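You operate a simulated robot arm through the tools that you are given. There is no shell and no other tool. Be economical: measure what you need, move in short steps, check, and stop when the job is done.

The job below is to be done with a simulated robot arm. You get a single attempt, and the scene is never put back.

Task
Bench-test the relay at the fast pace and lay it out ready for fitting.
Fine: dial first, switch on for three flashes or more, off before the relay goes on the bench.

The check looks at the end state, three seconds after you hand in, the way a careful person would. Anything else that was tipped, shoved, dropped, spilled or broken makes it a failure.

Robot
A 6-joint arm with a two-finger parallel gripper, fixed in place. Base frame: the origin is at the foot of the arm, x ahead of it, y to its left, z up; the work surface is at about z = 0.026. Units: m, degrees, N and s.
With the tool pointing down near the work surface it reaches from about 0.16 to 0.4 m from the base axis. Its first joint turns from -66.0 to 66.0 degrees. Payload 1.57 kg.
The tool frame sits at the grasp point between the pads (the TCP): z along the fingers, y along the line on which they close. The tips reach 0.03 m beyond it. The gripper opens to 0.08 m. The fingers are 0.017 m wide and 0.012 m thick; the gripper's body (0.04 by 0.082 m) begins 0.08 m behind the TCP.
Orientation is told as [roll, pitch, yaw] about the base's x, y, z axes, in that order, counted from this pose: with the fingers straight down and closing along the base's y, the tool's x points along the base's -x, its y along +y and its z along -z.

Tools
- The arm moves only by the tool servo_tool. Its argument "deltas" is a list of rows, each a list of 6 numbers: the shift along the tool's x, y, z in mm, then the turn, a rotation vector about the tool's x, y, z in degrees. In form: [[dx, dy, dz, rx, ry, rz], ...]. A call has 1 to 8 rows; each row shifts and turns the commanded pose from where the row before left it, along the tool's axes as they then stand. "jaw" is the opening in per cent of the stroke, from 0 (shut) to 100 (fully open), set as the call begins (left out, the last holds). A row lasts 0.2 s, in which the tool goes at most 0.05 m and 8.6 degrees; a call with a longer step from one row to the next is refused whole, and so is a gripper value outside its range. A pose out of reach is approached as far as the arm can. The call stops where the force on the tool passes 40 N (or 10 N more than at its start, if that is more) or the arm is blocked; 0.2 s more then pass. Each finger travels about 0.153 m/s and halts on what it meets, pressing with about 25 N; the grip force reading is that of the motor and also rises with nothing between the fingers. The clock runs only during rows and for 0.2 s after the last one: add rows that do not move to give the fingers time. The reply holds the time, the measured pose of the TCP, the force on the tool along the base axes, the opening and the grip force, in the units named above and with some noise.
- Cameras (640 x 400 px; columns grow to the right, rows downward): "scene" is fixed at [0.0646, -0.3452, 0.4289]; the picture's right is [0.70, -0.72, 0.00], its down [-0.48, -0.47, -0.74] and it looks along [0.53, 0.52, -0.67] (base axes); focal length 214 px, centre (320, 200). "wrist" rides on the gripper at [-0.032, 0, -0.078] in the tool frame; the picture's right is [0.00, -1.00, 0.00], its down [0.97, 0.00, -0.24] and it looks along [0.24, 0.00, 0.97] (tool axes); focal length 218 px, centre (320, 200). There is no depth. A picture from a camera that has moved, and an enlarged one, comes with that camera's place and axes in the base frame and with its lens. The place of the scene camera against the robot may be out by one fixed shift of up to 0.025 m in any direction.
- get_image(camera): a new picture of that camera. It takes no simulated time.
- enlarge(camera, box): a new picture of the part [left, top, right, bottom] of that camera's present view, enlarged. It takes no simulated time.
- job_done(): hands the job in; it is judged then, once.

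Work in short steps. Places have to be worked out from the pictures, the camera data and where the tool is seen: move nearer, look again, correct. Check each grasp and each placing, and mend what went wrong. You have 120 turns and 76 pictures in all, those below and enlarged ones among them. Open the gripper and draw the arm clear of the work before you hand the job in, unless the task says otherwise; then end with one line.

The tools are called after "Emit:" by a JSON object that holds its "api" and its "payload". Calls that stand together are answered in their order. servo_tool: Moves the arm, as the interface text tells. Its arguments: {"type":"object","properties":{"deltas":{"type":"array","items":{"type":"array","items":{"type":"number"}}},"jaw":{"type":"number"}},"required":["deltas"]} The other tools are called the same way: get_image (camera) takes a picture; enlarge (camera, box) takes an enlarged picture of a part of a camera's view; job_done () hands the job in.

At the start:

```text
time_s: 0.0
tcp_pos: [0.2109, -0.0911, 0.2713]
ee_rot: [0.0, 0.0, 0.0]
wrist_force: [-0.4, 0.0, 0.6]
opening: 0.08
grasp_force: 0.1
```

scene: 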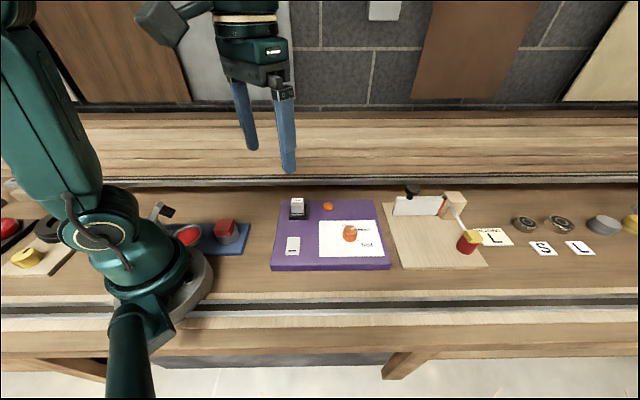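
wrist: 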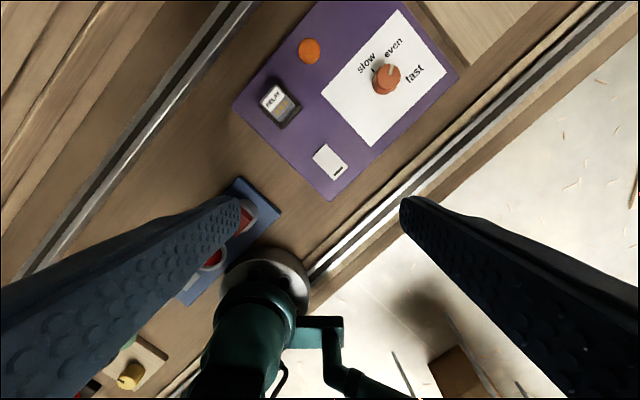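

I start by enlarging the panel and its surroundings in both cameras.

Emit:
{"api": "enlarge", "payload": {"camera": "scene", "box": [260, 180, 400, 280]}}

Emit:
{"api": "enlarge", "payload": {"camera": "scene", "box": [380, 170, 640, 290]}}

Emit:
{"api": "enlarge", "payload": {"camera": "wrist", "box": [220, 0, 480, 200]}}

Emit:
{"api": "enlarge", "payload": {"camera": "scene", "box": [0, 170, 270, 290]}}

```text
4.00 times, centred on (330, 230) of scene
camera zoom: at [0.0646, -0.3452, 0.4289], right [0.7, -0.72, 0.0], down [-0.48, -0.47, -0.74], along [0.53, 0.52, -0.67], focal length 858 px, centre (280, 80)
```

zoom: 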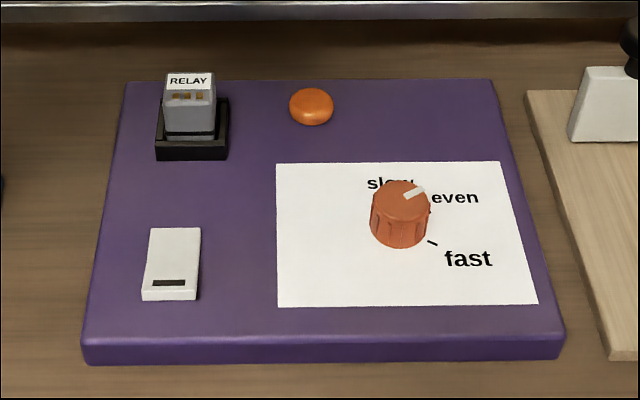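

```text
2.46 times, centred on (510, 230) of scene
camera zoom: at [0.0646, -0.3452, 0.4289], right [0.7, -0.72, 0.0], down [-0.48, -0.47, -0.74], along [0.53, 0.52, -0.67], focal length 528 px, centre (-148, 126)
```

zoom: 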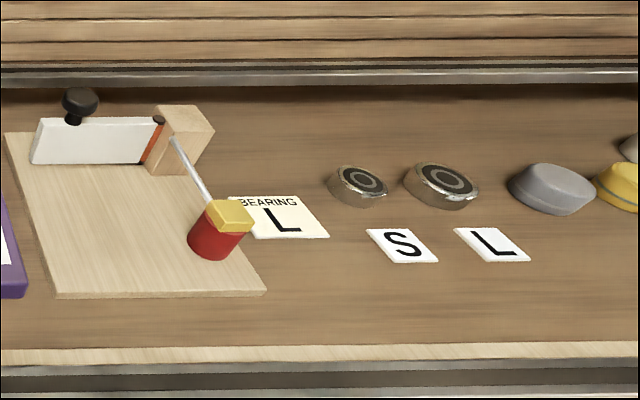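

```text
2.00 times, centred on (350, 100) of wrist
camera zoom: at [0.2427, -0.0919, 0.3507], right [0.0, -1.0, 0.0], down [-0.97, 0.0, 0.24], along [-0.24, 0.0, -0.97], focal length 436 px, centre (260, 400)
```

zoom: 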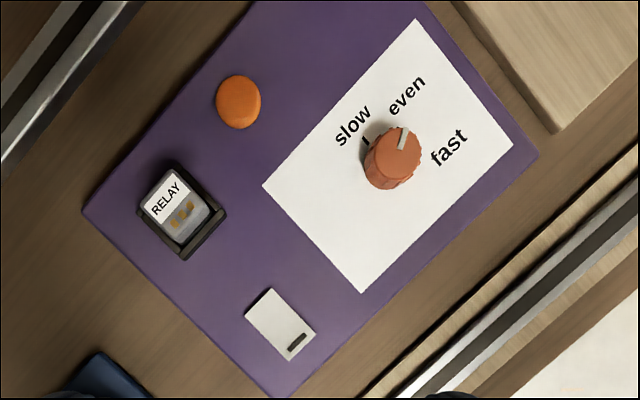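

```text
2.37 times, centred on (135, 230) of scene
camera zoom: at [0.0646, -0.3452, 0.4289], right [0.7, -0.72, 0.0], down [-0.48, -0.47, -0.74], along [0.53, 0.52, -0.67], focal length 508 px, centre (758, 129)
```

zoom: 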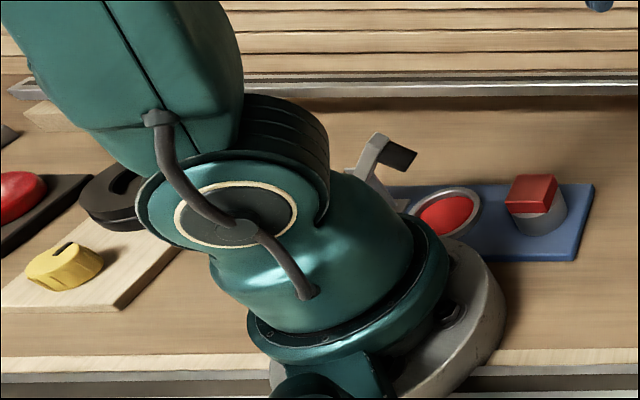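

The dial is around (0.32, -0.17), relay (0.29, -0.08), switch (0.22, -0.146), with the bench turned about 45° to the base. I move above the dial for a closer look.

Emit:
{"api": "servo_tool", "payload": {"deltas": [[-25, -20, 20, 0, 0, 0], [-25, -20, 20, 0, 0, 0], [-25, -20, 20, 0, 0, 0], [-25, -20, 20, 0, 0, 0], [0, 0, 0, 0, 0, 0]]}}

Emit:
{"api": "get_image", "payload": {"camera": "wrist"}}

```text
time_s: 1.2
tcp_pos: [0.3091, -0.1721, 0.1918]
ee_rot: [0.1, 0.0, 0.0]
wrist_force: [-0.4, -0.3, -0.3]
opening: 0.08
grasp_force: 0.0
```

```text
69 pictures are left
camera wrist: at [0.3414, -0.172, 0.2706], right [0.0, -1.0, 0.0], down [-0.97, 0.0, 0.24], along [-0.24, 0.0, -0.97], focal length 218 px, centre (320, 200)
```

wrist: 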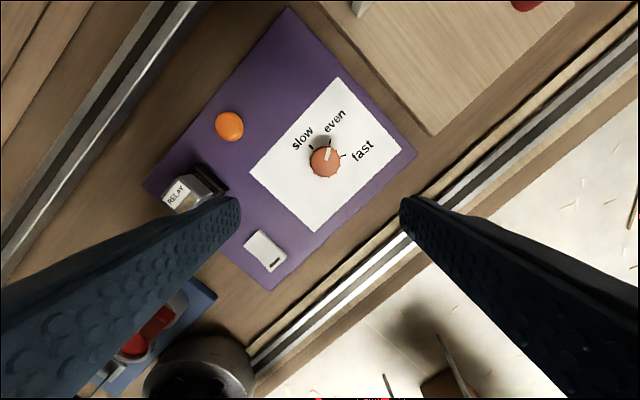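

Emit:
{"api": "enlarge", "payload": {"camera": "wrist", "box": [275, 100, 395, 190]}}

Emit:
{"api": "enlarge", "payload": {"camera": "wrist", "box": [140, 100, 300, 290]}}

```text
4.44 times, centred on (335, 145) of wrist
camera zoom: at [0.3414, -0.172, 0.2706], right [0.0, -1.0, 0.0], down [-0.97, 0.0, 0.24], along [-0.24, 0.0, -0.97], focal length 970 px, centre (253, 444)
```

zoom: 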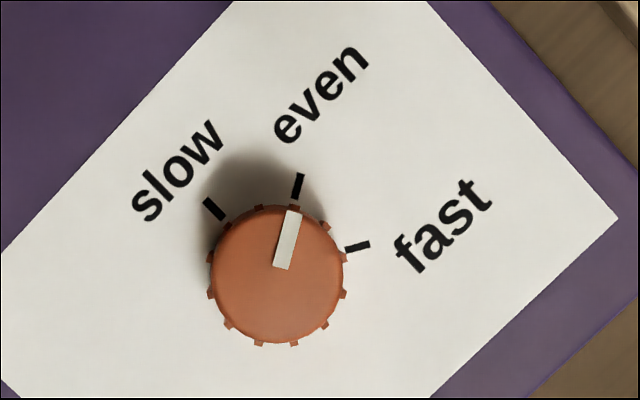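

```text
2.11 times, centred on (220, 195) of wrist
camera zoom: at [0.3414, -0.172, 0.2706], right [0.0, -1.0, 0.0], down [-0.97, 0.0, 0.24], along [-0.24, 0.0, -0.97], focal length 460 px, centre (530, 210)
```

zoom: 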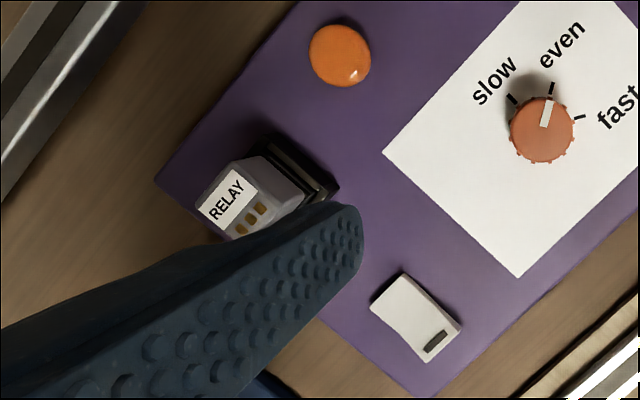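

The dial axis works out at about (0.326, -0.177), its top near z 0.065, pointer at "even", and "fast" about 58° clockwise. I descend above it with the jaws partly closed and check.

Emit:
{"api": "servo_tool", "payload": {"deltas": [[-9, -2.5, 20, 0, 0, 0], [-8.4, -2.5, 25, 0, 0, 0], [0, 0, 25, 0, 0, 0], [0, 0, 15, 0, 0, 0], [0, 0, 0, 0, 0, 0]], "jaw": 65}}

Emit:
{"api": "get_image", "payload": {"camera": "wrist"}}

Emit:
{"api": "enlarge", "payload": {"camera": "scene", "box": [260, 150, 420, 280]}}

```text
time_s: 2.4
tcp_pos: [0.3269, -0.1761, 0.1063]
ee_rot: [-0.1, 0.0, -0.2]
wrist_force: [0.1, 1.2, 0.3]
opening: 0.052
grasp_force: 0.1
```

```text
66 pictures are left
camera wrist: at [0.3597, -0.1773, 0.1864], right [0.0, -1.0, 0.0], down [-0.97, 0.0, 0.24], along [-0.24, 0.0, -0.97], focal length 218 px, centre (320, 200)
```

wrist: 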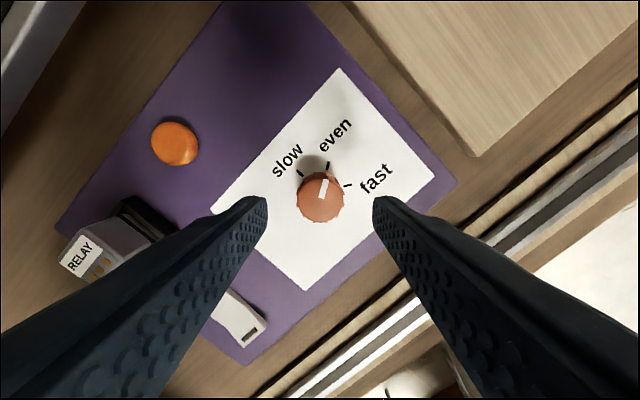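

```text
3.08 times, centred on (340, 215) of scene
camera zoom: at [0.0646, -0.3452, 0.4289], right [0.7, -0.72, 0.0], down [-0.48, -0.47, -0.74], along [0.53, 0.52, -0.67], focal length 660 px, centre (258, 154)
```

zoom: 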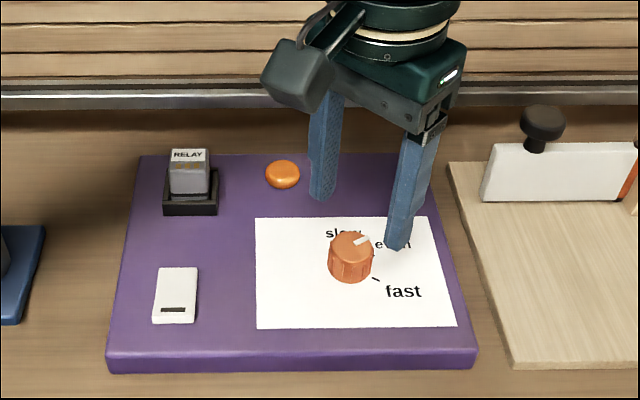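

Aligned well. I descend to TCP z ≈ 0.078 and close on the dial.

Emit:
{"api": "servo_tool", "payload": {"deltas": [[-1, -1, 14, 0, 0, 0], [0, 0, 14, 0, 0, 0], [0, 0, 0, 0, 0, 0]]}}

Emit:
{"api": "enlarge", "payload": {"camera": "scene", "box": [290, 150, 400, 270]}}

Emit:
{"api": "get_image", "payload": {"camera": "wrist"}}

```text
time_s: 3.2
tcp_pos: [0.3281, -0.1773, 0.079]
ee_rot: [0.1, -0.2, -0.1]
wrist_force: [0.2, -0.4, 0.5]
opening: 0.0519
grasp_force: 0.1
```

```text
3.33 times, centred on (345, 210) of scene
camera zoom: at [0.0646, -0.3452, 0.4289], right [0.7, -0.72, 0.0], down [-0.48, -0.47, -0.74], along [0.53, 0.52, -0.67], focal length 715 px, centre (237, 167)
```

zoom: 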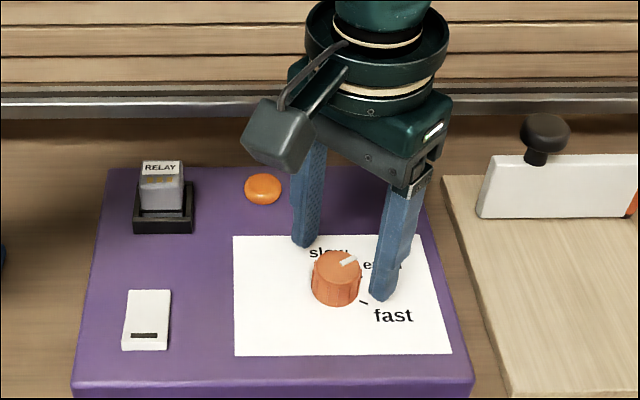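

```text
63 pictures are left
camera wrist: at [0.3601, -0.1784, 0.1579], right [0.0, -1.0, 0.0], down [-0.97, 0.0, 0.24], along [-0.24, 0.0, -0.97], focal length 218 px, centre (320, 200)
```

wrist: 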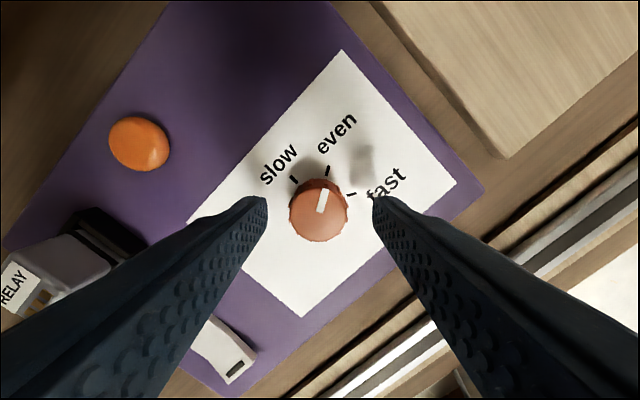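

Parallax puts the dial's top nearer z 0.05, so my tips are still at its top. I go down a further 8 mm in small steps, watching force.

Emit:
{"api": "servo_tool", "payload": {"deltas": [[1, 0, 4, 0, 0, 0], [0, 0, 4, 0, 0, 0], [0, 0, 0, 0, 0, 0]]}}

Emit:
{"api": "enlarge", "payload": {"camera": "scene", "box": [310, 190, 390, 260]}}

```text
time_s: 4.0
tcp_pos: [0.3276, -0.1788, 0.0705]
ee_rot: [0.0, -0.1, -0.1]
wrist_force: [-0.7, -0.7, 0.6]
opening: 0.0517
grasp_force: 0.1
```

```text
5.71 times, centred on (350, 225) of scene
camera zoom: at [0.0646, -0.3452, 0.4289], right [0.7, -0.72, 0.0], down [-0.48, -0.47, -0.74], along [0.53, 0.52, -0.67], focal length 1226 px, centre (149, 57)
```

zoom: 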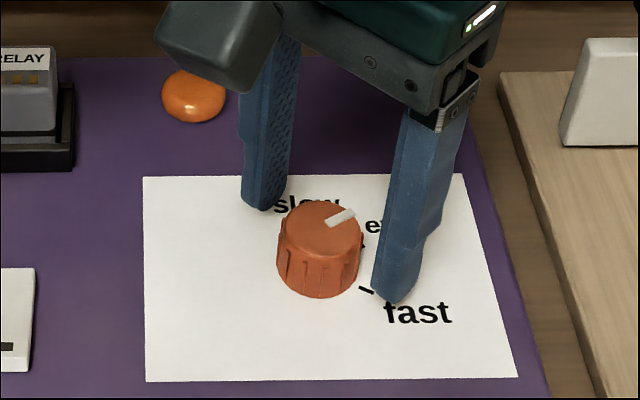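

The tips now straddle the dial close to the panel. I close the jaws.

Emit:
{"api": "servo_tool", "payload": {"deltas": [[0, 0, 0, 0, 0, 0], [0, 0, 0, 0, 0, 0]], "jaw": 25}}

Emit:
{"api": "enlarge", "payload": {"camera": "scene", "box": [310, 190, 390, 260]}}

```text
time_s: 4.6
tcp_pos: [0.3275, -0.1765, 0.0701]
ee_rot: [0.2, 0.0, -0.2]
wrist_force: [-1.4, 8.8, 1.2]
opening: 0.0298
grasp_force: 39.3
```

```text
5.71 times, centred on (350, 225) of scene
camera zoom: at [0.0646, -0.3452, 0.4289], right [0.7, -0.72, 0.0], down [-0.48, -0.47, -0.74], along [0.53, 0.52, -0.67], focal length 1226 px, centre (149, 57)
```

zoom: 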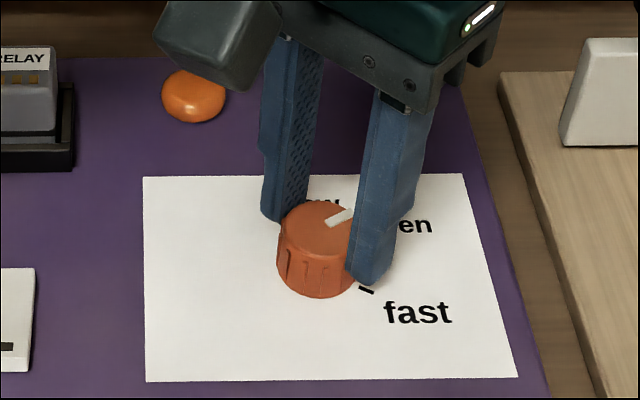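

Gripped at 29.8 mm (force low). I turn clockwise from above: +58° about tool z.

Emit:
{"api": "servo_tool", "payload": {"deltas": [[0, 1, 0, 0, 0, 7.25], [0, 0, 0, 0, 0, 7.25], [0, 0, 0, 0, 0, 7.25], [0, 0, 0, 0, 0, 7.25], [0, 0, 0, 0, 0, 7.25], [0, 0, 0, 0, 0, 7.25], [0, 0, 0, 0, 0, 7.25], [0, 0, 0, 0, 0, 7.25]]}}

Emit:
{"api": "enlarge", "payload": {"camera": "wrist", "box": [260, 130, 380, 250]}}

Emit:
{"api": "enlarge", "payload": {"camera": "scene", "box": [310, 190, 390, 260]}}

```text
time_s: 6.4
tcp_pos: [0.3266, -0.1781, 0.0708]
ee_rot: [-0.4, -0.1, -58.2]
wrist_force: [-14.0, -26.9, -9.4]
opening: 0.0299
grasp_force: 39.9
```

```text
3.33 times, centred on (320, 190) of wrist
camera zoom: at [0.3443, -0.2057, 0.1498], right [-0.85, -0.53, 0.01], down [-0.51, 0.83, 0.24], along [-0.13, 0.2, -0.97], focal length 728 px, centre (320, 233)
```

zoom: 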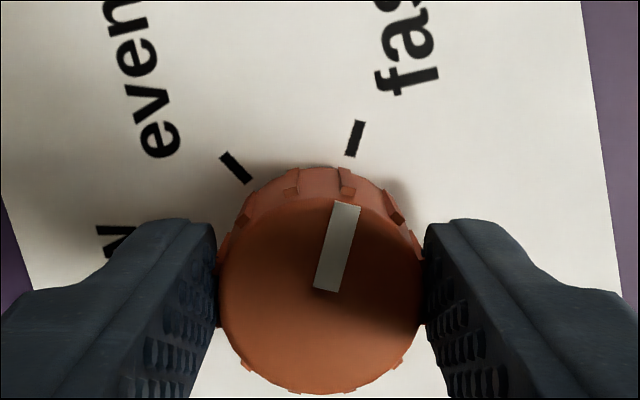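

```text
5.71 times, centred on (350, 225) of scene
camera zoom: at [0.0646, -0.3453, 0.4289], right [0.7, -0.72, 0.0], down [-0.48, -0.47, -0.74], along [0.53, 0.52, -0.67], focal length 1226 px, centre (149, 57)
```

zoom: 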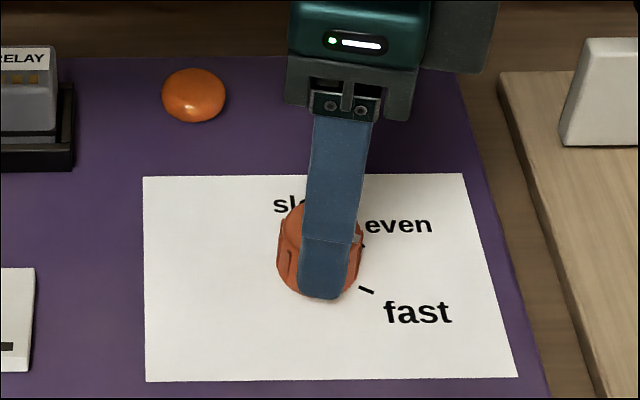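

The pointer lines up with the "fast" tick to within a few degrees. I release and rise to check.

Emit:
{"api": "servo_tool", "payload": {"deltas": [[0, 0, 0, 0, 0, 0], [0, 0, 0, 0, 0, 0], [0, 0, -20, 0, 0, 0], [0, 0, -30, 0, 0, 0], [0, 0, -30, 0, 0, 0], [0, 0, 0, 0, 0, 0]], "jaw": 65}}

Emit:
{"api": "enlarge", "payload": {"camera": "wrist", "box": [230, 100, 410, 260]}}

```text
time_s: 7.8
tcp_pos: [0.3263, -0.1744, 0.1526]
ee_rot: [0.0, 0.0, -58.1]
wrist_force: [0.8, -0.2, -0.3]
opening: 0.0519
grasp_force: 0.1
```

```text
2.50 times, centred on (320, 180) of wrist
camera zoom: at [0.3449, -0.2023, 0.2317], right [-0.85, -0.53, 0.0], down [-0.51, 0.82, 0.24], along [-0.13, 0.2, -0.97], focal length 546 px, centre (320, 250)
```

zoom: 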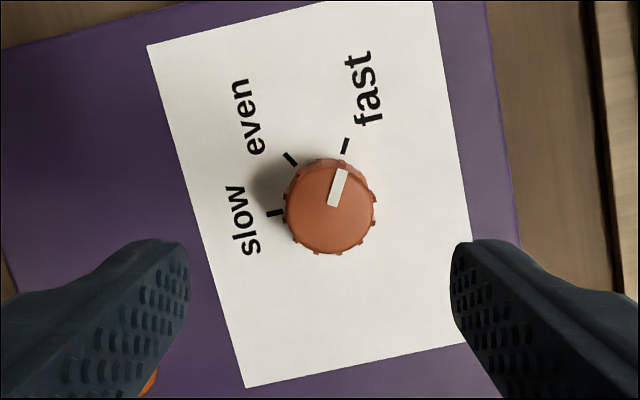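

Dial is on "fast". Next I rotate to yaw +45° to square up with the panel and go over the switch to look at it.

Emit:
{"api": "servo_tool", "payload": {"deltas": [[0, 0, 0, 0, 0, -8.1], [0, 0, 0, 0, 0, -8.1], [0, 0, 0, 0, 0, -8.1], [0, 0, 0, 0, 0, -8.1], [0, 0, 0, 0, 0, -8.1], [0, 0, 0, 0, 0, -8.1], [0, 0, 0, 0, 0, -8.1], [0, 0, 0, 0, 0, -8.1]]}}

Emit:
{"api": "servo_tool", "payload": {"deltas": [[0, 0, 0, 0, 0, -7.6], [0, 0, 0, 0, 0, -7.6], [0, 0, 0, 0, 0, -7.6], [0, 0, 0, 0, 0, -7.6], [0, 0, 0, 0, 0, -7.6], [18, 31, 0, 0, 0, 0], [18, 31, 0, 0, 0, 0], [18, 31, 0, 0, 0, 0]], "jaw": 0}}

Emit:
{"api": "get_image", "payload": {"camera": "wrist"}}

```text
time_s: 9.6
tcp_pos: [0.328, -0.1772, 0.1507]
ee_rot: [0.1, 0.0, 6.9]
wrist_force: [0.2, 0.3, 0.1]
opening: 0.0522
grasp_force: 0.1
```

```text
time_s: 11.4
tcp_pos: [0.2243, -0.149, 0.1505]
ee_rot: [-0.1, 0.0, 44.6]
wrist_force: [0.6, -0.5, -0.2]
opening: 0.0
grasp_force: 20.9
```

```text
57 pictures are left
camera wrist: at [0.2479, -0.1271, 0.2308], right [0.7, -0.71, 0.0], down [-0.69, -0.68, 0.24], along [-0.17, -0.17, -0.97], focal length 218 px, centre (320, 200)
```

wrist: 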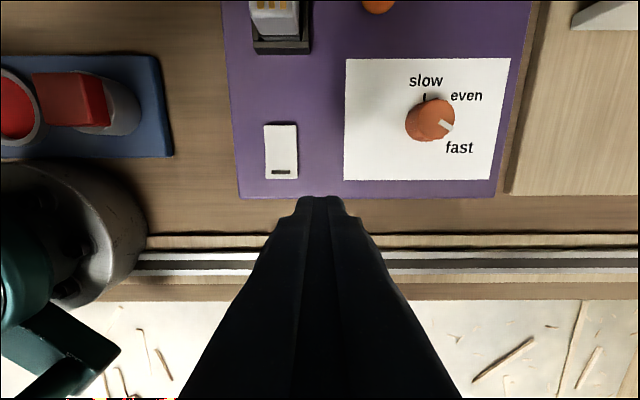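

The switch is in fact at about (0.221, -0.107) (I'd mis-scaled the enlargement). I zoom in to read its markings and tilt.

Emit:
{"api": "enlarge", "payload": {"camera": "wrist", "box": [250, 110, 330, 190]}}

Emit:
{"api": "enlarge", "payload": {"camera": "scene", "box": [270, 190, 330, 265]}}

```text
5.00 times, centred on (290, 150) of wrist
camera zoom: at [0.2479, -0.1271, 0.2308], right [0.7, -0.71, 0.0], down [-0.69, -0.68, 0.24], along [-0.17, -0.17, -0.97], focal length 1091 px, centre (470, 450)
```

zoom: 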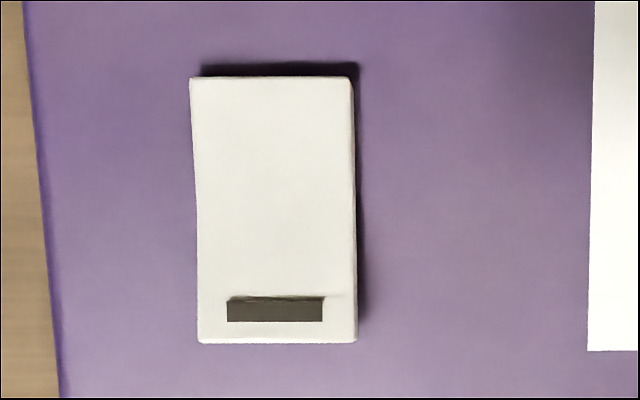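

```text
5.33 times, centred on (300, 228) of scene
camera zoom: at [0.0646, -0.3452, 0.4289], right [0.7, -0.72, 0.0], down [-0.48, -0.47, -0.74], along [0.53, 0.52, -0.67], focal length 1144 px, centre (427, 53)
```

zoom: 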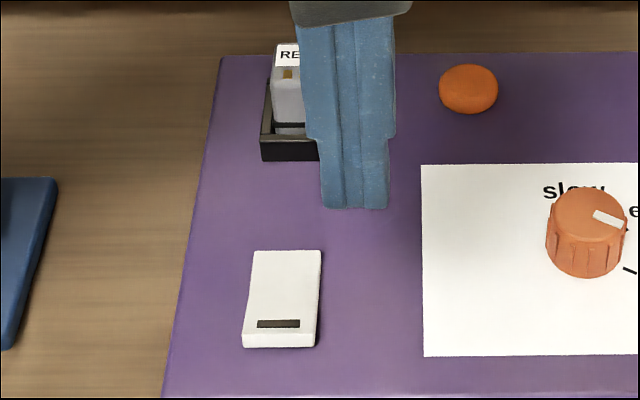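

Mark ("on" bar) is at the front end. I position the closed tips over that end at (0.212, -0.115) and go down to tip height ≈ 0.06.

Emit:
{"api": "servo_tool", "payload": {"deltas": [[-8, 16.5, 0, 0, 0, 0], [-7.5, 16.2, 0, 0, 0, 0], [0, 0, 30, 0, 0, 0], [0, 0, 30, 0, 0, 0], [0, 0, 0, 0, 0, 0]]}}

Emit:
{"api": "enlarge", "payload": {"camera": "wrist", "box": [240, 120, 400, 220]}}

Emit:
{"api": "enlarge", "payload": {"camera": "scene", "box": [270, 190, 330, 265]}}

```text
time_s: 12.6
tcp_pos: [0.2127, -0.1133, 0.0898]
ee_rot: [-0.2, 0.0, 44.7]
wrist_force: [0.3, -1.0, -0.7]
opening: 0.0002
grasp_force: 21.5
```

```text
4.00 times, centred on (320, 170) of wrist
camera zoom: at [0.235, -0.0921, 0.1693], right [0.7, -0.71, 0.0], down [-0.69, -0.68, 0.24], along [-0.17, -0.17, -0.97], focal length 873 px, centre (320, 320)
```

zoom: 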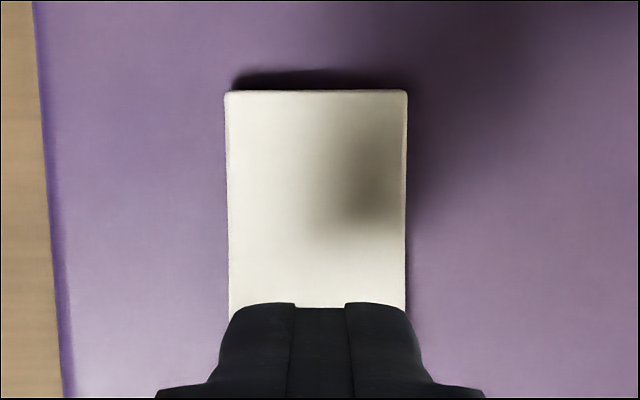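

```text
5.33 times, centred on (300, 228) of scene
camera zoom: at [0.0646, -0.3452, 0.4289], right [0.7, -0.72, 0.0], down [-0.48, -0.47, -0.74], along [0.53, 0.52, -0.67], focal length 1144 px, centre (427, 53)
```

zoom: 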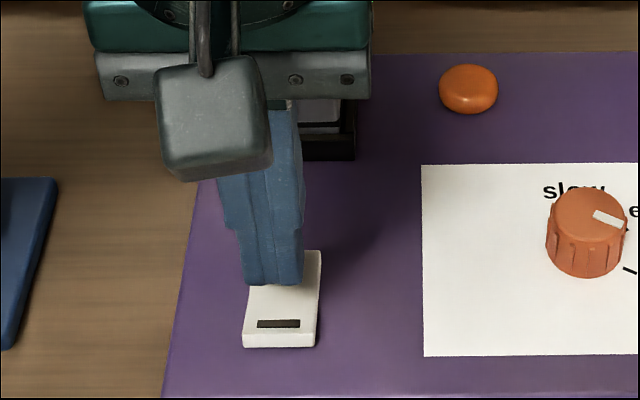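

Laterally aligned. I lower in small steps to press the marked end.

Emit:
{"api": "servo_tool", "payload": {"deltas": [[0, 0, 5, 0, 0, 0], [0, 0, 4, 0, 0, 0], [0, 0, 3, 0, 0, 0], [0, 0, 2, 0, 0, 0]]}}

Emit:
{"api": "enlarge", "payload": {"camera": "scene", "box": [270, 190, 350, 265]}}

```text
time_s: 13.6
tcp_pos: [0.2115, -0.1146, 0.0757]
ee_rot: [-0.1, 0.0, 44.7]
wrist_force: [-0.4, -0.4, -0.4]
opening: 0.0
grasp_force: 21.1
```

```text
5.33 times, centred on (310, 228) of scene
camera zoom: at [0.0646, -0.3452, 0.4289], right [0.7, -0.72, 0.0], down [-0.48, -0.47, -0.74], along [0.53, 0.52, -0.67], focal length 1144 px, centre (373, 53)
```

zoom: 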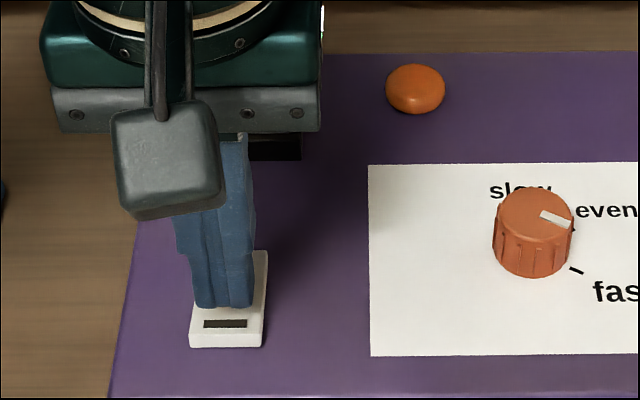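

No contact at tip z ≈ 0.046; I continue gently.

Emit:
{"api": "servo_tool", "payload": {"deltas": [[0, 0, 2, 0, 0, 0], [0, 0, 2, 0, 0, 0]]}}

Emit:
{"api": "servo_tool", "payload": {"deltas": [[0, 0, 1.5, 0, 0, 0], [0, 0, 1.5, 0, 0, 0]]}}

Emit:
{"api": "enlarge", "payload": {"camera": "scene", "box": [270, 190, 350, 265]}}

```text
time_s: 14.2
tcp_pos: [0.2118, -0.1127, 0.0721]
ee_rot: [0.0, 0.1, 44.7]
wrist_force: [-0.2, -0.6, 0.7]
opening: 0.0003
grasp_force: 21.1
```

```text
time_s: 14.8
tcp_pos: [0.2118, -0.114, 0.0681]
ee_rot: [-0.1, 0.0, 44.6]
wrist_force: [-0.5, -0.1, -0.5]
opening: 0.0001
grasp_force: 20.9
```

```text
5.33 times, centred on (310, 228) of scene
camera zoom: at [0.0646, -0.3452, 0.4289], right [0.7, -0.72, 0.0], down [-0.48, -0.47, -0.74], along [0.53, 0.52, -0.67], focal length 1144 px, centre (373, 53)
```

zoom: 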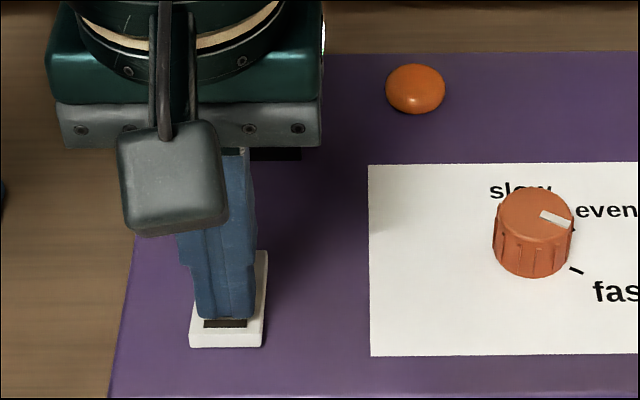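

Emit:
{"api": "servo_tool", "payload": {"deltas": [[0, 0, 1.5, 0, 0, 0], [0, 0, 1.5, 0, 0, 0]]}}

Emit:
{"api": "enlarge", "payload": {"camera": "scene", "box": [270, 190, 350, 265]}}

```text
time_s: 15.4
tcp_pos: [0.2125, -0.1142, 0.0666]
ee_rot: [0.0, -0.1, 44.7]
wrist_force: [-0.4, 0.0, 0.5]
opening: 0.0001
grasp_force: 21.6
```

```text
5.33 times, centred on (310, 228) of scene
camera zoom: at [0.0646, -0.3452, 0.4289], right [0.7, -0.72, 0.0], down [-0.48, -0.47, -0.74], along [0.53, 0.52, -0.67], focal length 1144 px, centre (373, 53)
```

zoom: 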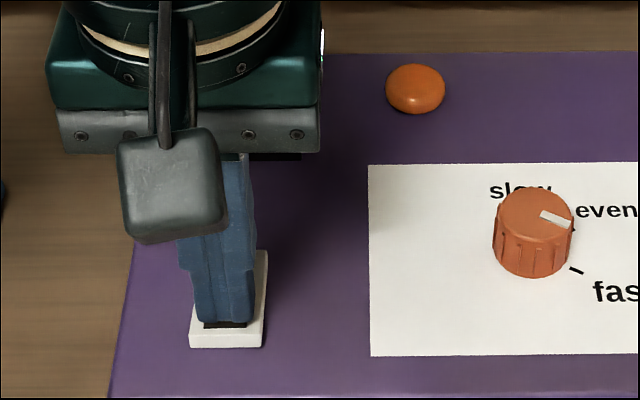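

Emit:
{"api": "servo_tool", "payload": {"deltas": [[0, 0, 1.5, 0, 0, 0], [0, 0, 1.5, 0, 0, 0]]}}

Emit:
{"api": "enlarge", "payload": {"camera": "scene", "box": [270, 190, 350, 265]}}

```text
time_s: 16.0
tcp_pos: [0.2124, -0.1144, 0.0641]
ee_rot: [-0.1, -0.1, 44.8]
wrist_force: [-5.0, -1.7, 19.3]
opening: 0.0
grasp_force: 21.2
```

```text
5.33 times, centred on (310, 228) of scene
camera zoom: at [0.0646, -0.3452, 0.4289], right [0.7, -0.72, 0.0], down [-0.48, -0.47, -0.74], along [0.53, 0.52, -0.67], focal length 1144 px, centre (373, 53)
```

zoom: 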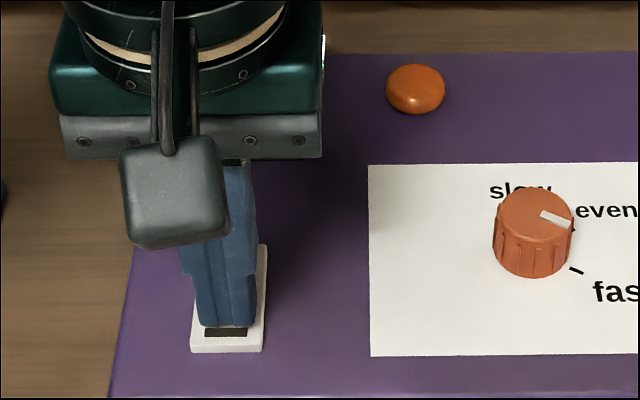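

Contact at 19 N and the rocker visibly tipped (front down, rear up). I back off 10 mm and watch the lamp.

Emit:
{"api": "servo_tool", "payload": {"deltas": [[0, 0, -5, 0, 0, 0], [0, 0, -15, 0, 0, 0]]}}

Emit:
{"api": "enlarge", "payload": {"camera": "scene", "box": [270, 190, 350, 265]}}

Emit:
{"api": "servo_tool", "payload": {"deltas": [[0, 0, -5, 0, 0, 0]]}}

Emit:
{"api": "enlarge", "payload": {"camera": "scene", "box": [270, 190, 350, 265]}}

```text
time_s: 16.6
tcp_pos: [0.2124, -0.1149, 0.0833]
ee_rot: [-0.1, 0.0, 44.6]
wrist_force: [0.7, 0.2, 0.3]
opening: 0.0
grasp_force: 21.4
```

```text
5.33 times, centred on (310, 228) of scene
camera zoom: at [0.0646, -0.3452, 0.4289], right [0.7, -0.72, 0.0], down [-0.48, -0.47, -0.74], along [0.53, 0.52, -0.67], focal length 1144 px, centre (373, 53)
```

zoom: 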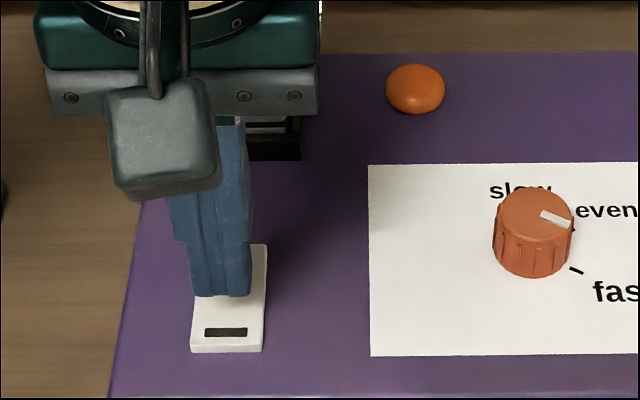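

```text
time_s: 17.0
tcp_pos: [0.2128, -0.1143, 0.0875]
ee_rot: [-0.1, 0.0, 44.7]
wrist_force: [0.1, 0.2, -0.1]
opening: 0.0002
grasp_force: 21.0
```

```text
5.33 times, centred on (310, 228) of scene
camera zoom: at [0.0646, -0.3452, 0.4289], right [0.7, -0.72, 0.0], down [-0.48, -0.47, -0.74], along [0.53, 0.52, -0.67], focal length 1144 px, centre (373, 53)
```

zoom: 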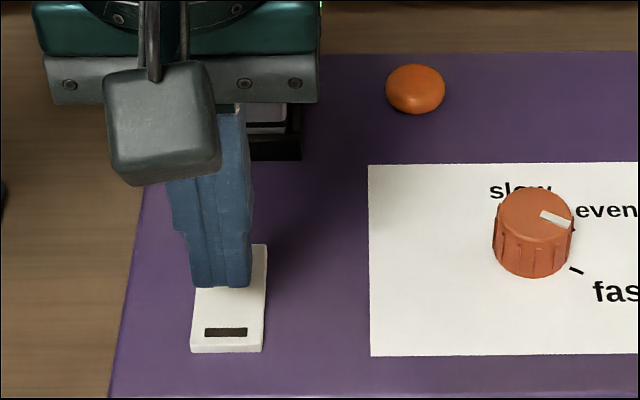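

The rocker latched. The lamp isn't obviously lit, so I sample a few moments more.

Emit:
{"api": "servo_tool", "payload": {"deltas": [[0, 0, 0, 0, 0, 0], [0, 0, 0, 0, 0, 0]]}}

Emit:
{"api": "enlarge", "payload": {"camera": "scene", "box": [310, 190, 350, 220]}}

Emit:
{"api": "servo_tool", "payload": {"deltas": [[0, 0, 0, 0, 0, 0]]}}

Emit:
{"api": "enlarge", "payload": {"camera": "scene", "box": [310, 190, 350, 220]}}

Emit:
{"api": "servo_tool", "payload": {"deltas": [[0, 0, 0, 0, 0, 0], [0, 0, 0, 0, 0, 0]]}}

Emit:
{"api": "enlarge", "payload": {"camera": "scene", "box": [310, 190, 350, 220]}}

```text
time_s: 17.6
tcp_pos: [0.2126, -0.1137, 0.0881]
ee_rot: [-0.1, 0.0, 44.7]
wrist_force: [-0.2, -0.2, -0.1]
opening: 0.0
grasp_force: 21.0
```

```text
13.33 times, centred on (330, 205) of scene
camera zoom: at [0.0646, -0.3452, 0.4289], right [0.7, -0.72, 0.0], down [-0.48, -0.47, -0.74], along [0.53, 0.52, -0.67], focal length 2860 px, centre (187, 133)
```

zoom: 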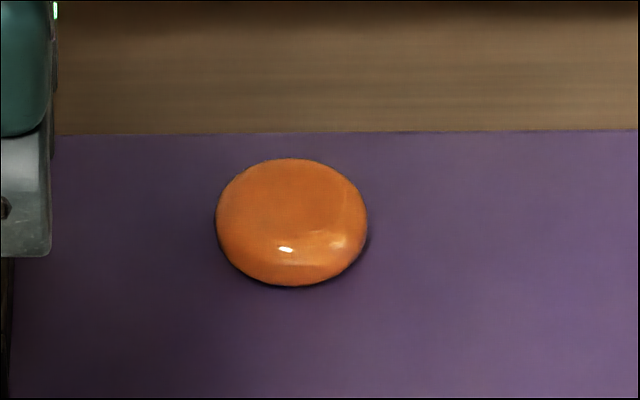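

```text
time_s: 18.0
tcp_pos: [0.2123, -0.1143, 0.0892]
ee_rot: [-0.1, 0.1, 44.7]
wrist_force: [0.3, 0.4, 0.5]
opening: 0.0
grasp_force: 21.1
```

```text
13.33 times, centred on (330, 205) of scene
camera zoom: at [0.0646, -0.3452, 0.4289], right [0.7, -0.72, 0.0], down [-0.48, -0.47, -0.74], along [0.53, 0.52, -0.67], focal length 2860 px, centre (187, 133)
```

zoom: 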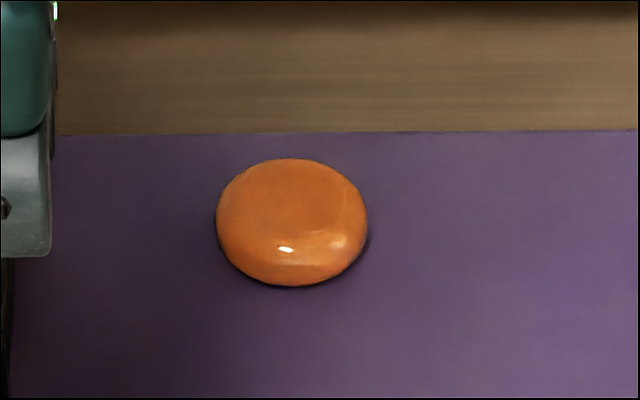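

```text
time_s: 18.6
tcp_pos: [0.212, -0.115, 0.0886]
ee_rot: [-0.1, 0.0, 44.7]
wrist_force: [0.4, 0.3, 0.3]
opening: 0.0001
grasp_force: 21.1
```

```text
13.33 times, centred on (330, 205) of scene
camera zoom: at [0.0646, -0.3452, 0.4289], right [0.7, -0.72, 0.0], down [-0.48, -0.47, -0.74], along [0.53, 0.52, -0.67], focal length 2860 px, centre (187, 133)
```

zoom: 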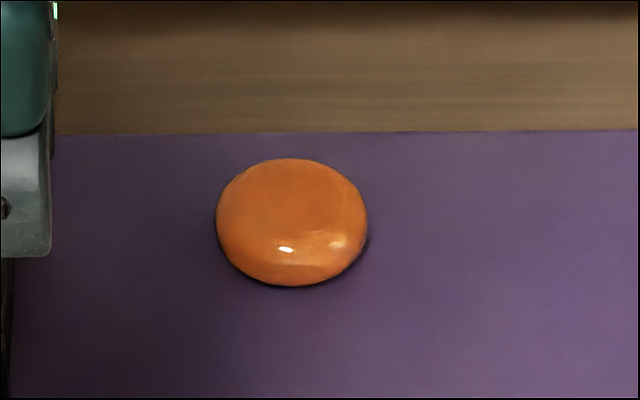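

No flash seen yet; I sample two other phases, and look at the relay's seating too.

Emit:
{"api": "servo_tool", "payload": {"deltas": [[0, 0, -10, 0, 0, 0], [0, 0, -10, 0, 0, 0], [0, 0, -10, 0, 0, 0]]}}

Emit:
{"api": "enlarge", "payload": {"camera": "wrist", "box": [220, 0, 540, 200]}}

Emit:
{"api": "servo_tool", "payload": {"deltas": [[0, 0, 0, 0, 0, 0]]}}

Emit:
{"api": "get_image", "payload": {"camera": "wrist"}}

```text
time_s: 19.4
tcp_pos: [0.2123, -0.1136, 0.1178]
ee_rot: [0.0, 0.0, 44.7]
wrist_force: [-0.5, -0.4, 0.4]
opening: 0.0
grasp_force: 21.4
```

```text
2.00 times, centred on (380, 100) of wrist
camera zoom: at [0.2354, -0.0928, 0.1969], right [0.7, -0.71, 0.0], down [-0.69, -0.68, 0.24], along [-0.17, -0.17, -0.97], focal length 436 px, centre (200, 400)
```

zoom: 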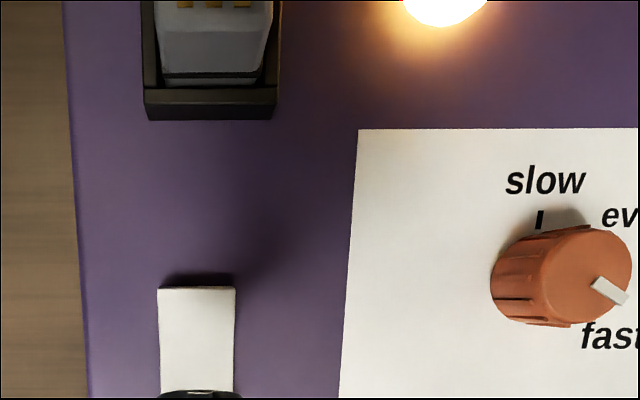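

```text
time_s: 19.8
tcp_pos: [0.2113, -0.1148, 0.1172]
ee_rot: [0.0, 0.0, 44.7]
wrist_force: [0.9, 0.4, 0.6]
opening: 0.0
grasp_force: 21.5
```

```text
42 pictures are left
camera wrist: at [0.2354, -0.0928, 0.1969], right [0.7, -0.71, 0.0], down [-0.69, -0.68, 0.24], along [-0.17, -0.17, -0.97], focal length 218 px, centre (320, 200)
```

wrist: 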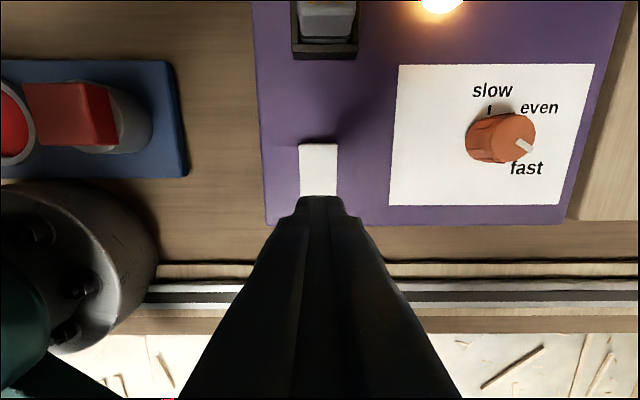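

The lamp is flashing. I take a few timed samples to verify the pace and count flashes.

Emit:
{"api": "servo_tool", "payload": {"deltas": [[0, 0, 0, 0, 0, 0]]}}

Emit:
{"api": "enlarge", "payload": {"camera": "scene", "box": [280, 190, 360, 240]}}

Emit:
{"api": "servo_tool", "payload": {"deltas": [[0, 0, 0, 0, 0, 0]]}}

Emit:
{"api": "enlarge", "payload": {"camera": "scene", "box": [280, 190, 360, 240]}}

Emit:
{"api": "servo_tool", "payload": {"deltas": [[0, 0, 0, 0, 0, 0]]}}

Emit:
{"api": "enlarge", "payload": {"camera": "scene", "box": [280, 190, 360, 240]}}

Emit:
{"api": "servo_tool", "payload": {"deltas": [[0, 0, 0, 0, 0, 0]]}}

Emit:
{"api": "enlarge", "payload": {"camera": "scene", "box": [280, 190, 360, 240]}}

```text
time_s: 20.2
tcp_pos: [0.2123, -0.115, 0.1177]
ee_rot: [0.0, 0.0, 44.6]
wrist_force: [-0.2, 0.7, -0.3]
opening: 0.0
grasp_force: 21.4
```

```text
8.00 times, centred on (320, 215) of scene
camera zoom: at [0.0646, -0.3452, 0.4289], right [0.7, -0.72, 0.0], down [-0.48, -0.47, -0.74], along [0.53, 0.52, -0.67], focal length 1716 px, centre (320, 80)
```

zoom: 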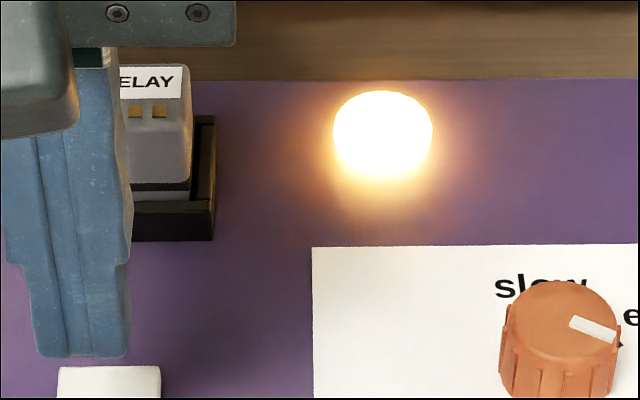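

```text
time_s: 20.6
tcp_pos: [0.2119, -0.1149, 0.1171]
ee_rot: [-0.1, 0.1, 44.6]
wrist_force: [0.0, -0.4, -1.1]
opening: 0.0
grasp_force: 21.6
```

```text
8.00 times, centred on (320, 215) of scene
camera zoom: at [0.0646, -0.3452, 0.4289], right [0.7, -0.72, 0.0], down [-0.48, -0.47, -0.74], along [0.53, 0.52, -0.67], focal length 1716 px, centre (320, 80)
```

zoom: 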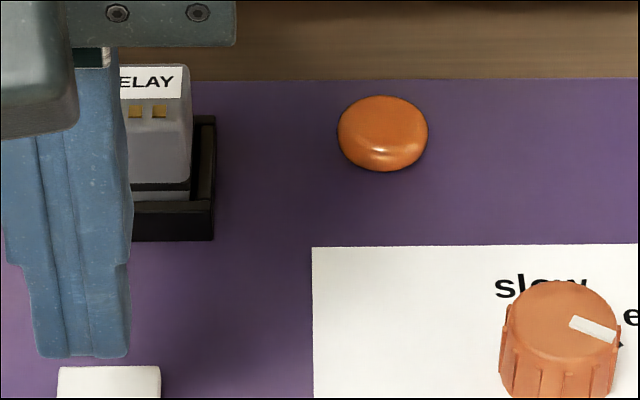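

```text
time_s: 21.0
tcp_pos: [0.2112, -0.1142, 0.1182]
ee_rot: [-0.1, -0.1, 44.6]
wrist_force: [-0.4, -0.6, -0.9]
opening: 0.0003
grasp_force: 21.8
```

```text
8.00 times, centred on (320, 215) of scene
camera zoom: at [0.0646, -0.3452, 0.4289], right [0.7, -0.72, 0.0], down [-0.48, -0.47, -0.74], along [0.53, 0.52, -0.67], focal length 1716 px, centre (320, 80)
```

zoom: 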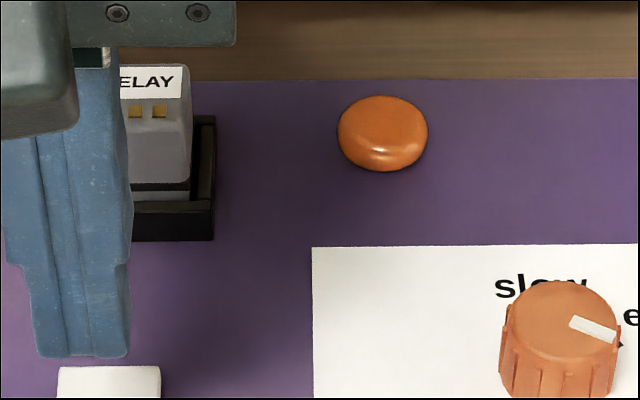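

```text
time_s: 21.4
tcp_pos: [0.213, -0.1158, 0.118]
ee_rot: [-0.1, 0.1, 44.7]
wrist_force: [-0.1, 0.3, 0.0]
opening: 0.0
grasp_force: 21.3
```

```text
8.00 times, centred on (320, 215) of scene
camera zoom: at [0.0646, -0.3452, 0.4289], right [0.7, -0.72, 0.0], down [-0.48, -0.47, -0.74], along [0.53, 0.52, -0.67], focal length 1716 px, centre (320, 80)
```

zoom: 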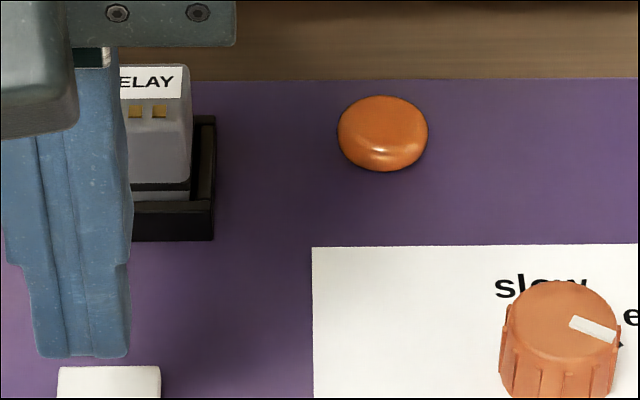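

Slow on/off times: lit ~19–20.4. I follow the next cycles to measure the period.

Emit:
{"api": "servo_tool", "payload": {"deltas": [[0, 0, 0, 0, 0, 0], [0, 0, 0, 0, 0, 0]]}}

Emit:
{"api": "enlarge", "payload": {"camera": "scene", "box": [280, 190, 360, 240]}}

Emit:
{"api": "servo_tool", "payload": {"deltas": [[0, 0, 0, 0, 0, 0], [0, 0, 0, 0, 0, 0]]}}

Emit:
{"api": "enlarge", "payload": {"camera": "scene", "box": [280, 190, 360, 240]}}

Emit:
{"api": "servo_tool", "payload": {"deltas": [[0, 0, 0, 0, 0, 0], [0, 0, 0, 0, 0, 0]]}}

Emit:
{"api": "enlarge", "payload": {"camera": "scene", "box": [280, 190, 360, 240]}}

```text
time_s: 22.0
tcp_pos: [0.2119, -0.115, 0.1173]
ee_rot: [-0.1, 0.0, 44.7]
wrist_force: [-0.1, 0.8, 0.1]
opening: 0.0
grasp_force: 20.9
```

```text
8.00 times, centred on (320, 215) of scene
camera zoom: at [0.0646, -0.3452, 0.4289], right [0.7, -0.72, 0.0], down [-0.48, -0.47, -0.74], along [0.53, 0.52, -0.67], focal length 1716 px, centre (320, 80)
```

zoom: 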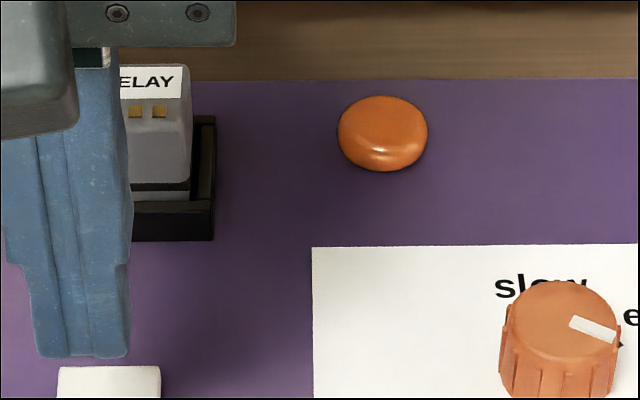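

```text
time_s: 22.6
tcp_pos: [0.2119, -0.1153, 0.1176]
ee_rot: [-0.1, 0.0, 44.7]
wrist_force: [0.4, 0.0, -0.5]
opening: 0.0
grasp_force: 21.2
```

```text
8.00 times, centred on (320, 215) of scene
camera zoom: at [0.0646, -0.3452, 0.4289], right [0.7, -0.72, 0.0], down [-0.48, -0.47, -0.74], along [0.53, 0.52, -0.67], focal length 1716 px, centre (320, 80)
```

zoom: 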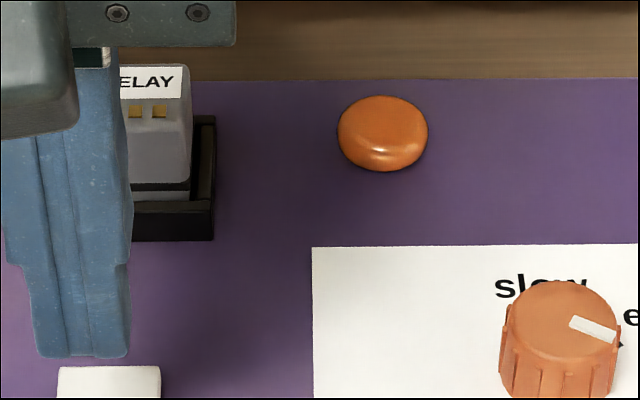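

```text
time_s: 23.2
tcp_pos: [0.2137, -0.1148, 0.117]
ee_rot: [-0.1, -0.2, 44.8]
wrist_force: [0.3, -0.9, 0.5]
opening: 0.0001
grasp_force: 21.9
```

```text
8.00 times, centred on (320, 215) of scene
camera zoom: at [0.0646, -0.3452, 0.4289], right [0.7, -0.72, 0.0], down [-0.48, -0.47, -0.74], along [0.53, 0.52, -0.67], focal length 1716 px, centre (320, 80)
```

zoom: 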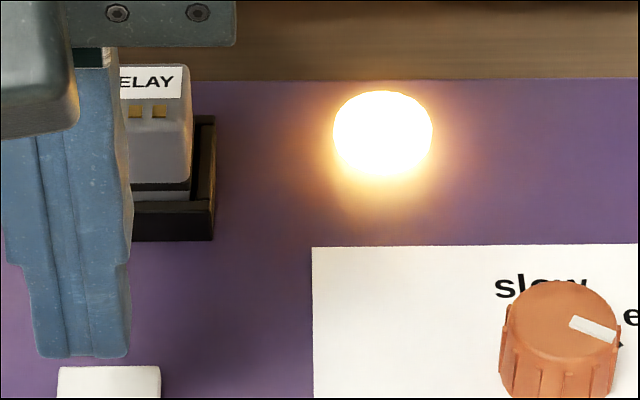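

Period ≈ 4 s, second flash now. While waiting I shift over the rear end of the rocker, and let more than four flashes pass.

Emit:
{"api": "servo_tool", "payload": {"deltas": [[-10.7, 0, 0, 0, 0, 0], [-10.7, 0, 0, 0, 0, 0], [0, 0, 0, 0, 0, 0], [0, 0, 0, 0, 0, 0], [0, 0, 0, 0, 0, 0], [0, 0, 0, 0, 0, 0], [0, 0, 0, 0, 0, 0], [0, 0, 0, 0, 0, 0]]}}

Emit:
{"api": "servo_tool", "payload": {"deltas": [[0, 0, 0, 0, 0, 0], [0, 0, 0, 0, 0, 0], [0, 0, 0, 0, 0, 0], [0, 0, 0, 0, 0, 0], [0, 0, 0, 0, 0, 0], [0, 0, 0, 0, 0, 0], [0, 0, 0, 0, 0, 0], [0, 0, 0, 0, 0, 0]]}}

Emit:
{"api": "servo_tool", "payload": {"deltas": [[0, 0, 0, 0, 0, 0], [0, 0, 0, 0, 0, 0]]}}

Emit:
{"api": "enlarge", "payload": {"camera": "wrist", "box": [220, 0, 540, 200]}}

```text
time_s: 25.0
tcp_pos: [0.2279, -0.0994, 0.1173]
ee_rot: [-0.1, -0.1, 44.7]
wrist_force: [0.0, 0.1, 0.2]
opening: 0.0
grasp_force: 21.0
```

```text
time_s: 26.8
tcp_pos: [0.2266, -0.0984, 0.1168]
ee_rot: [-0.1, 0.0, 44.7]
wrist_force: [0.1, -0.1, 0.3]
opening: 0.0
grasp_force: 20.7
```

```text
time_s: 27.4
tcp_pos: [0.2286, -0.0995, 0.1172]
ee_rot: [0.0, 0.0, 44.7]
wrist_force: [-0.3, 0.0, 0.0]
opening: 0.0
grasp_force: 21.6
```

```text
2.00 times, centred on (380, 100) of wrist
camera zoom: at [0.2509, -0.0771, 0.1975], right [0.7, -0.71, 0.0], down [-0.69, -0.68, 0.24], along [-0.17, -0.17, -0.97], focal length 436 px, centre (200, 400)
```

zoom: 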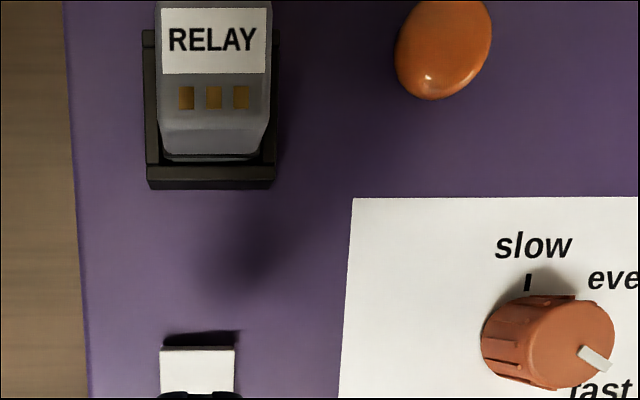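

Emit:
{"api": "servo_tool", "payload": {"deltas": [[0, 0, 0, 0, 0, 0], [0, 0, 0, 0, 0, 0]]}}

Emit:
{"api": "enlarge", "payload": {"camera": "scene", "box": [280, 190, 360, 240]}}

Emit:
{"api": "servo_tool", "payload": {"deltas": [[0, 0, 0, 0, 0, 0], [0, 0, 0, 0, 0, 0]]}}

Emit:
{"api": "enlarge", "payload": {"camera": "scene", "box": [280, 190, 360, 240]}}

```text
time_s: 28.0
tcp_pos: [0.2269, -0.099, 0.1177]
ee_rot: [0.0, 0.0, 44.7]
wrist_force: [0.9, 0.3, -0.3]
opening: 0.0
grasp_force: 21.2
```

```text
8.00 times, centred on (320, 215) of scene
camera zoom: at [0.0646, -0.3452, 0.4289], right [0.7, -0.72, 0.0], down [-0.48, -0.47, -0.74], along [0.53, 0.52, -0.67], focal length 1716 px, centre (320, 80)
```

zoom: 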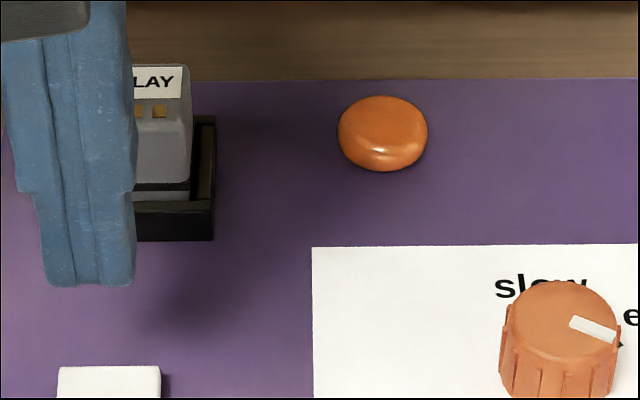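

```text
time_s: 28.6
tcp_pos: [0.2272, -0.0988, 0.1182]
ee_rot: [-0.1, 0.0, 44.7]
wrist_force: [0.3, 0.1, 0.1]
opening: 0.0002
grasp_force: 21.5
```

```text
8.00 times, centred on (320, 215) of scene
camera zoom: at [0.0646, -0.3452, 0.4289], right [0.7, -0.72, 0.0], down [-0.48, -0.47, -0.74], along [0.53, 0.52, -0.67], focal length 1716 px, centre (320, 80)
```

zoom: 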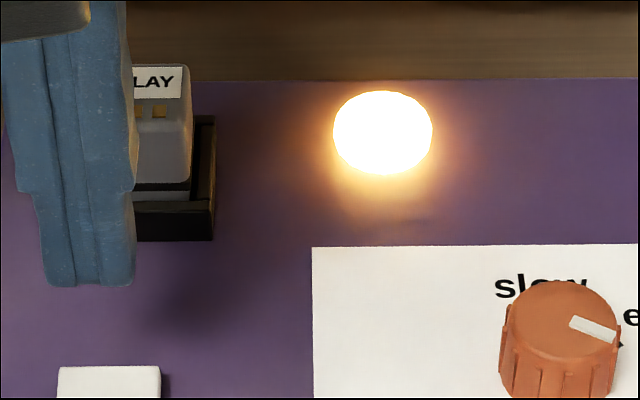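

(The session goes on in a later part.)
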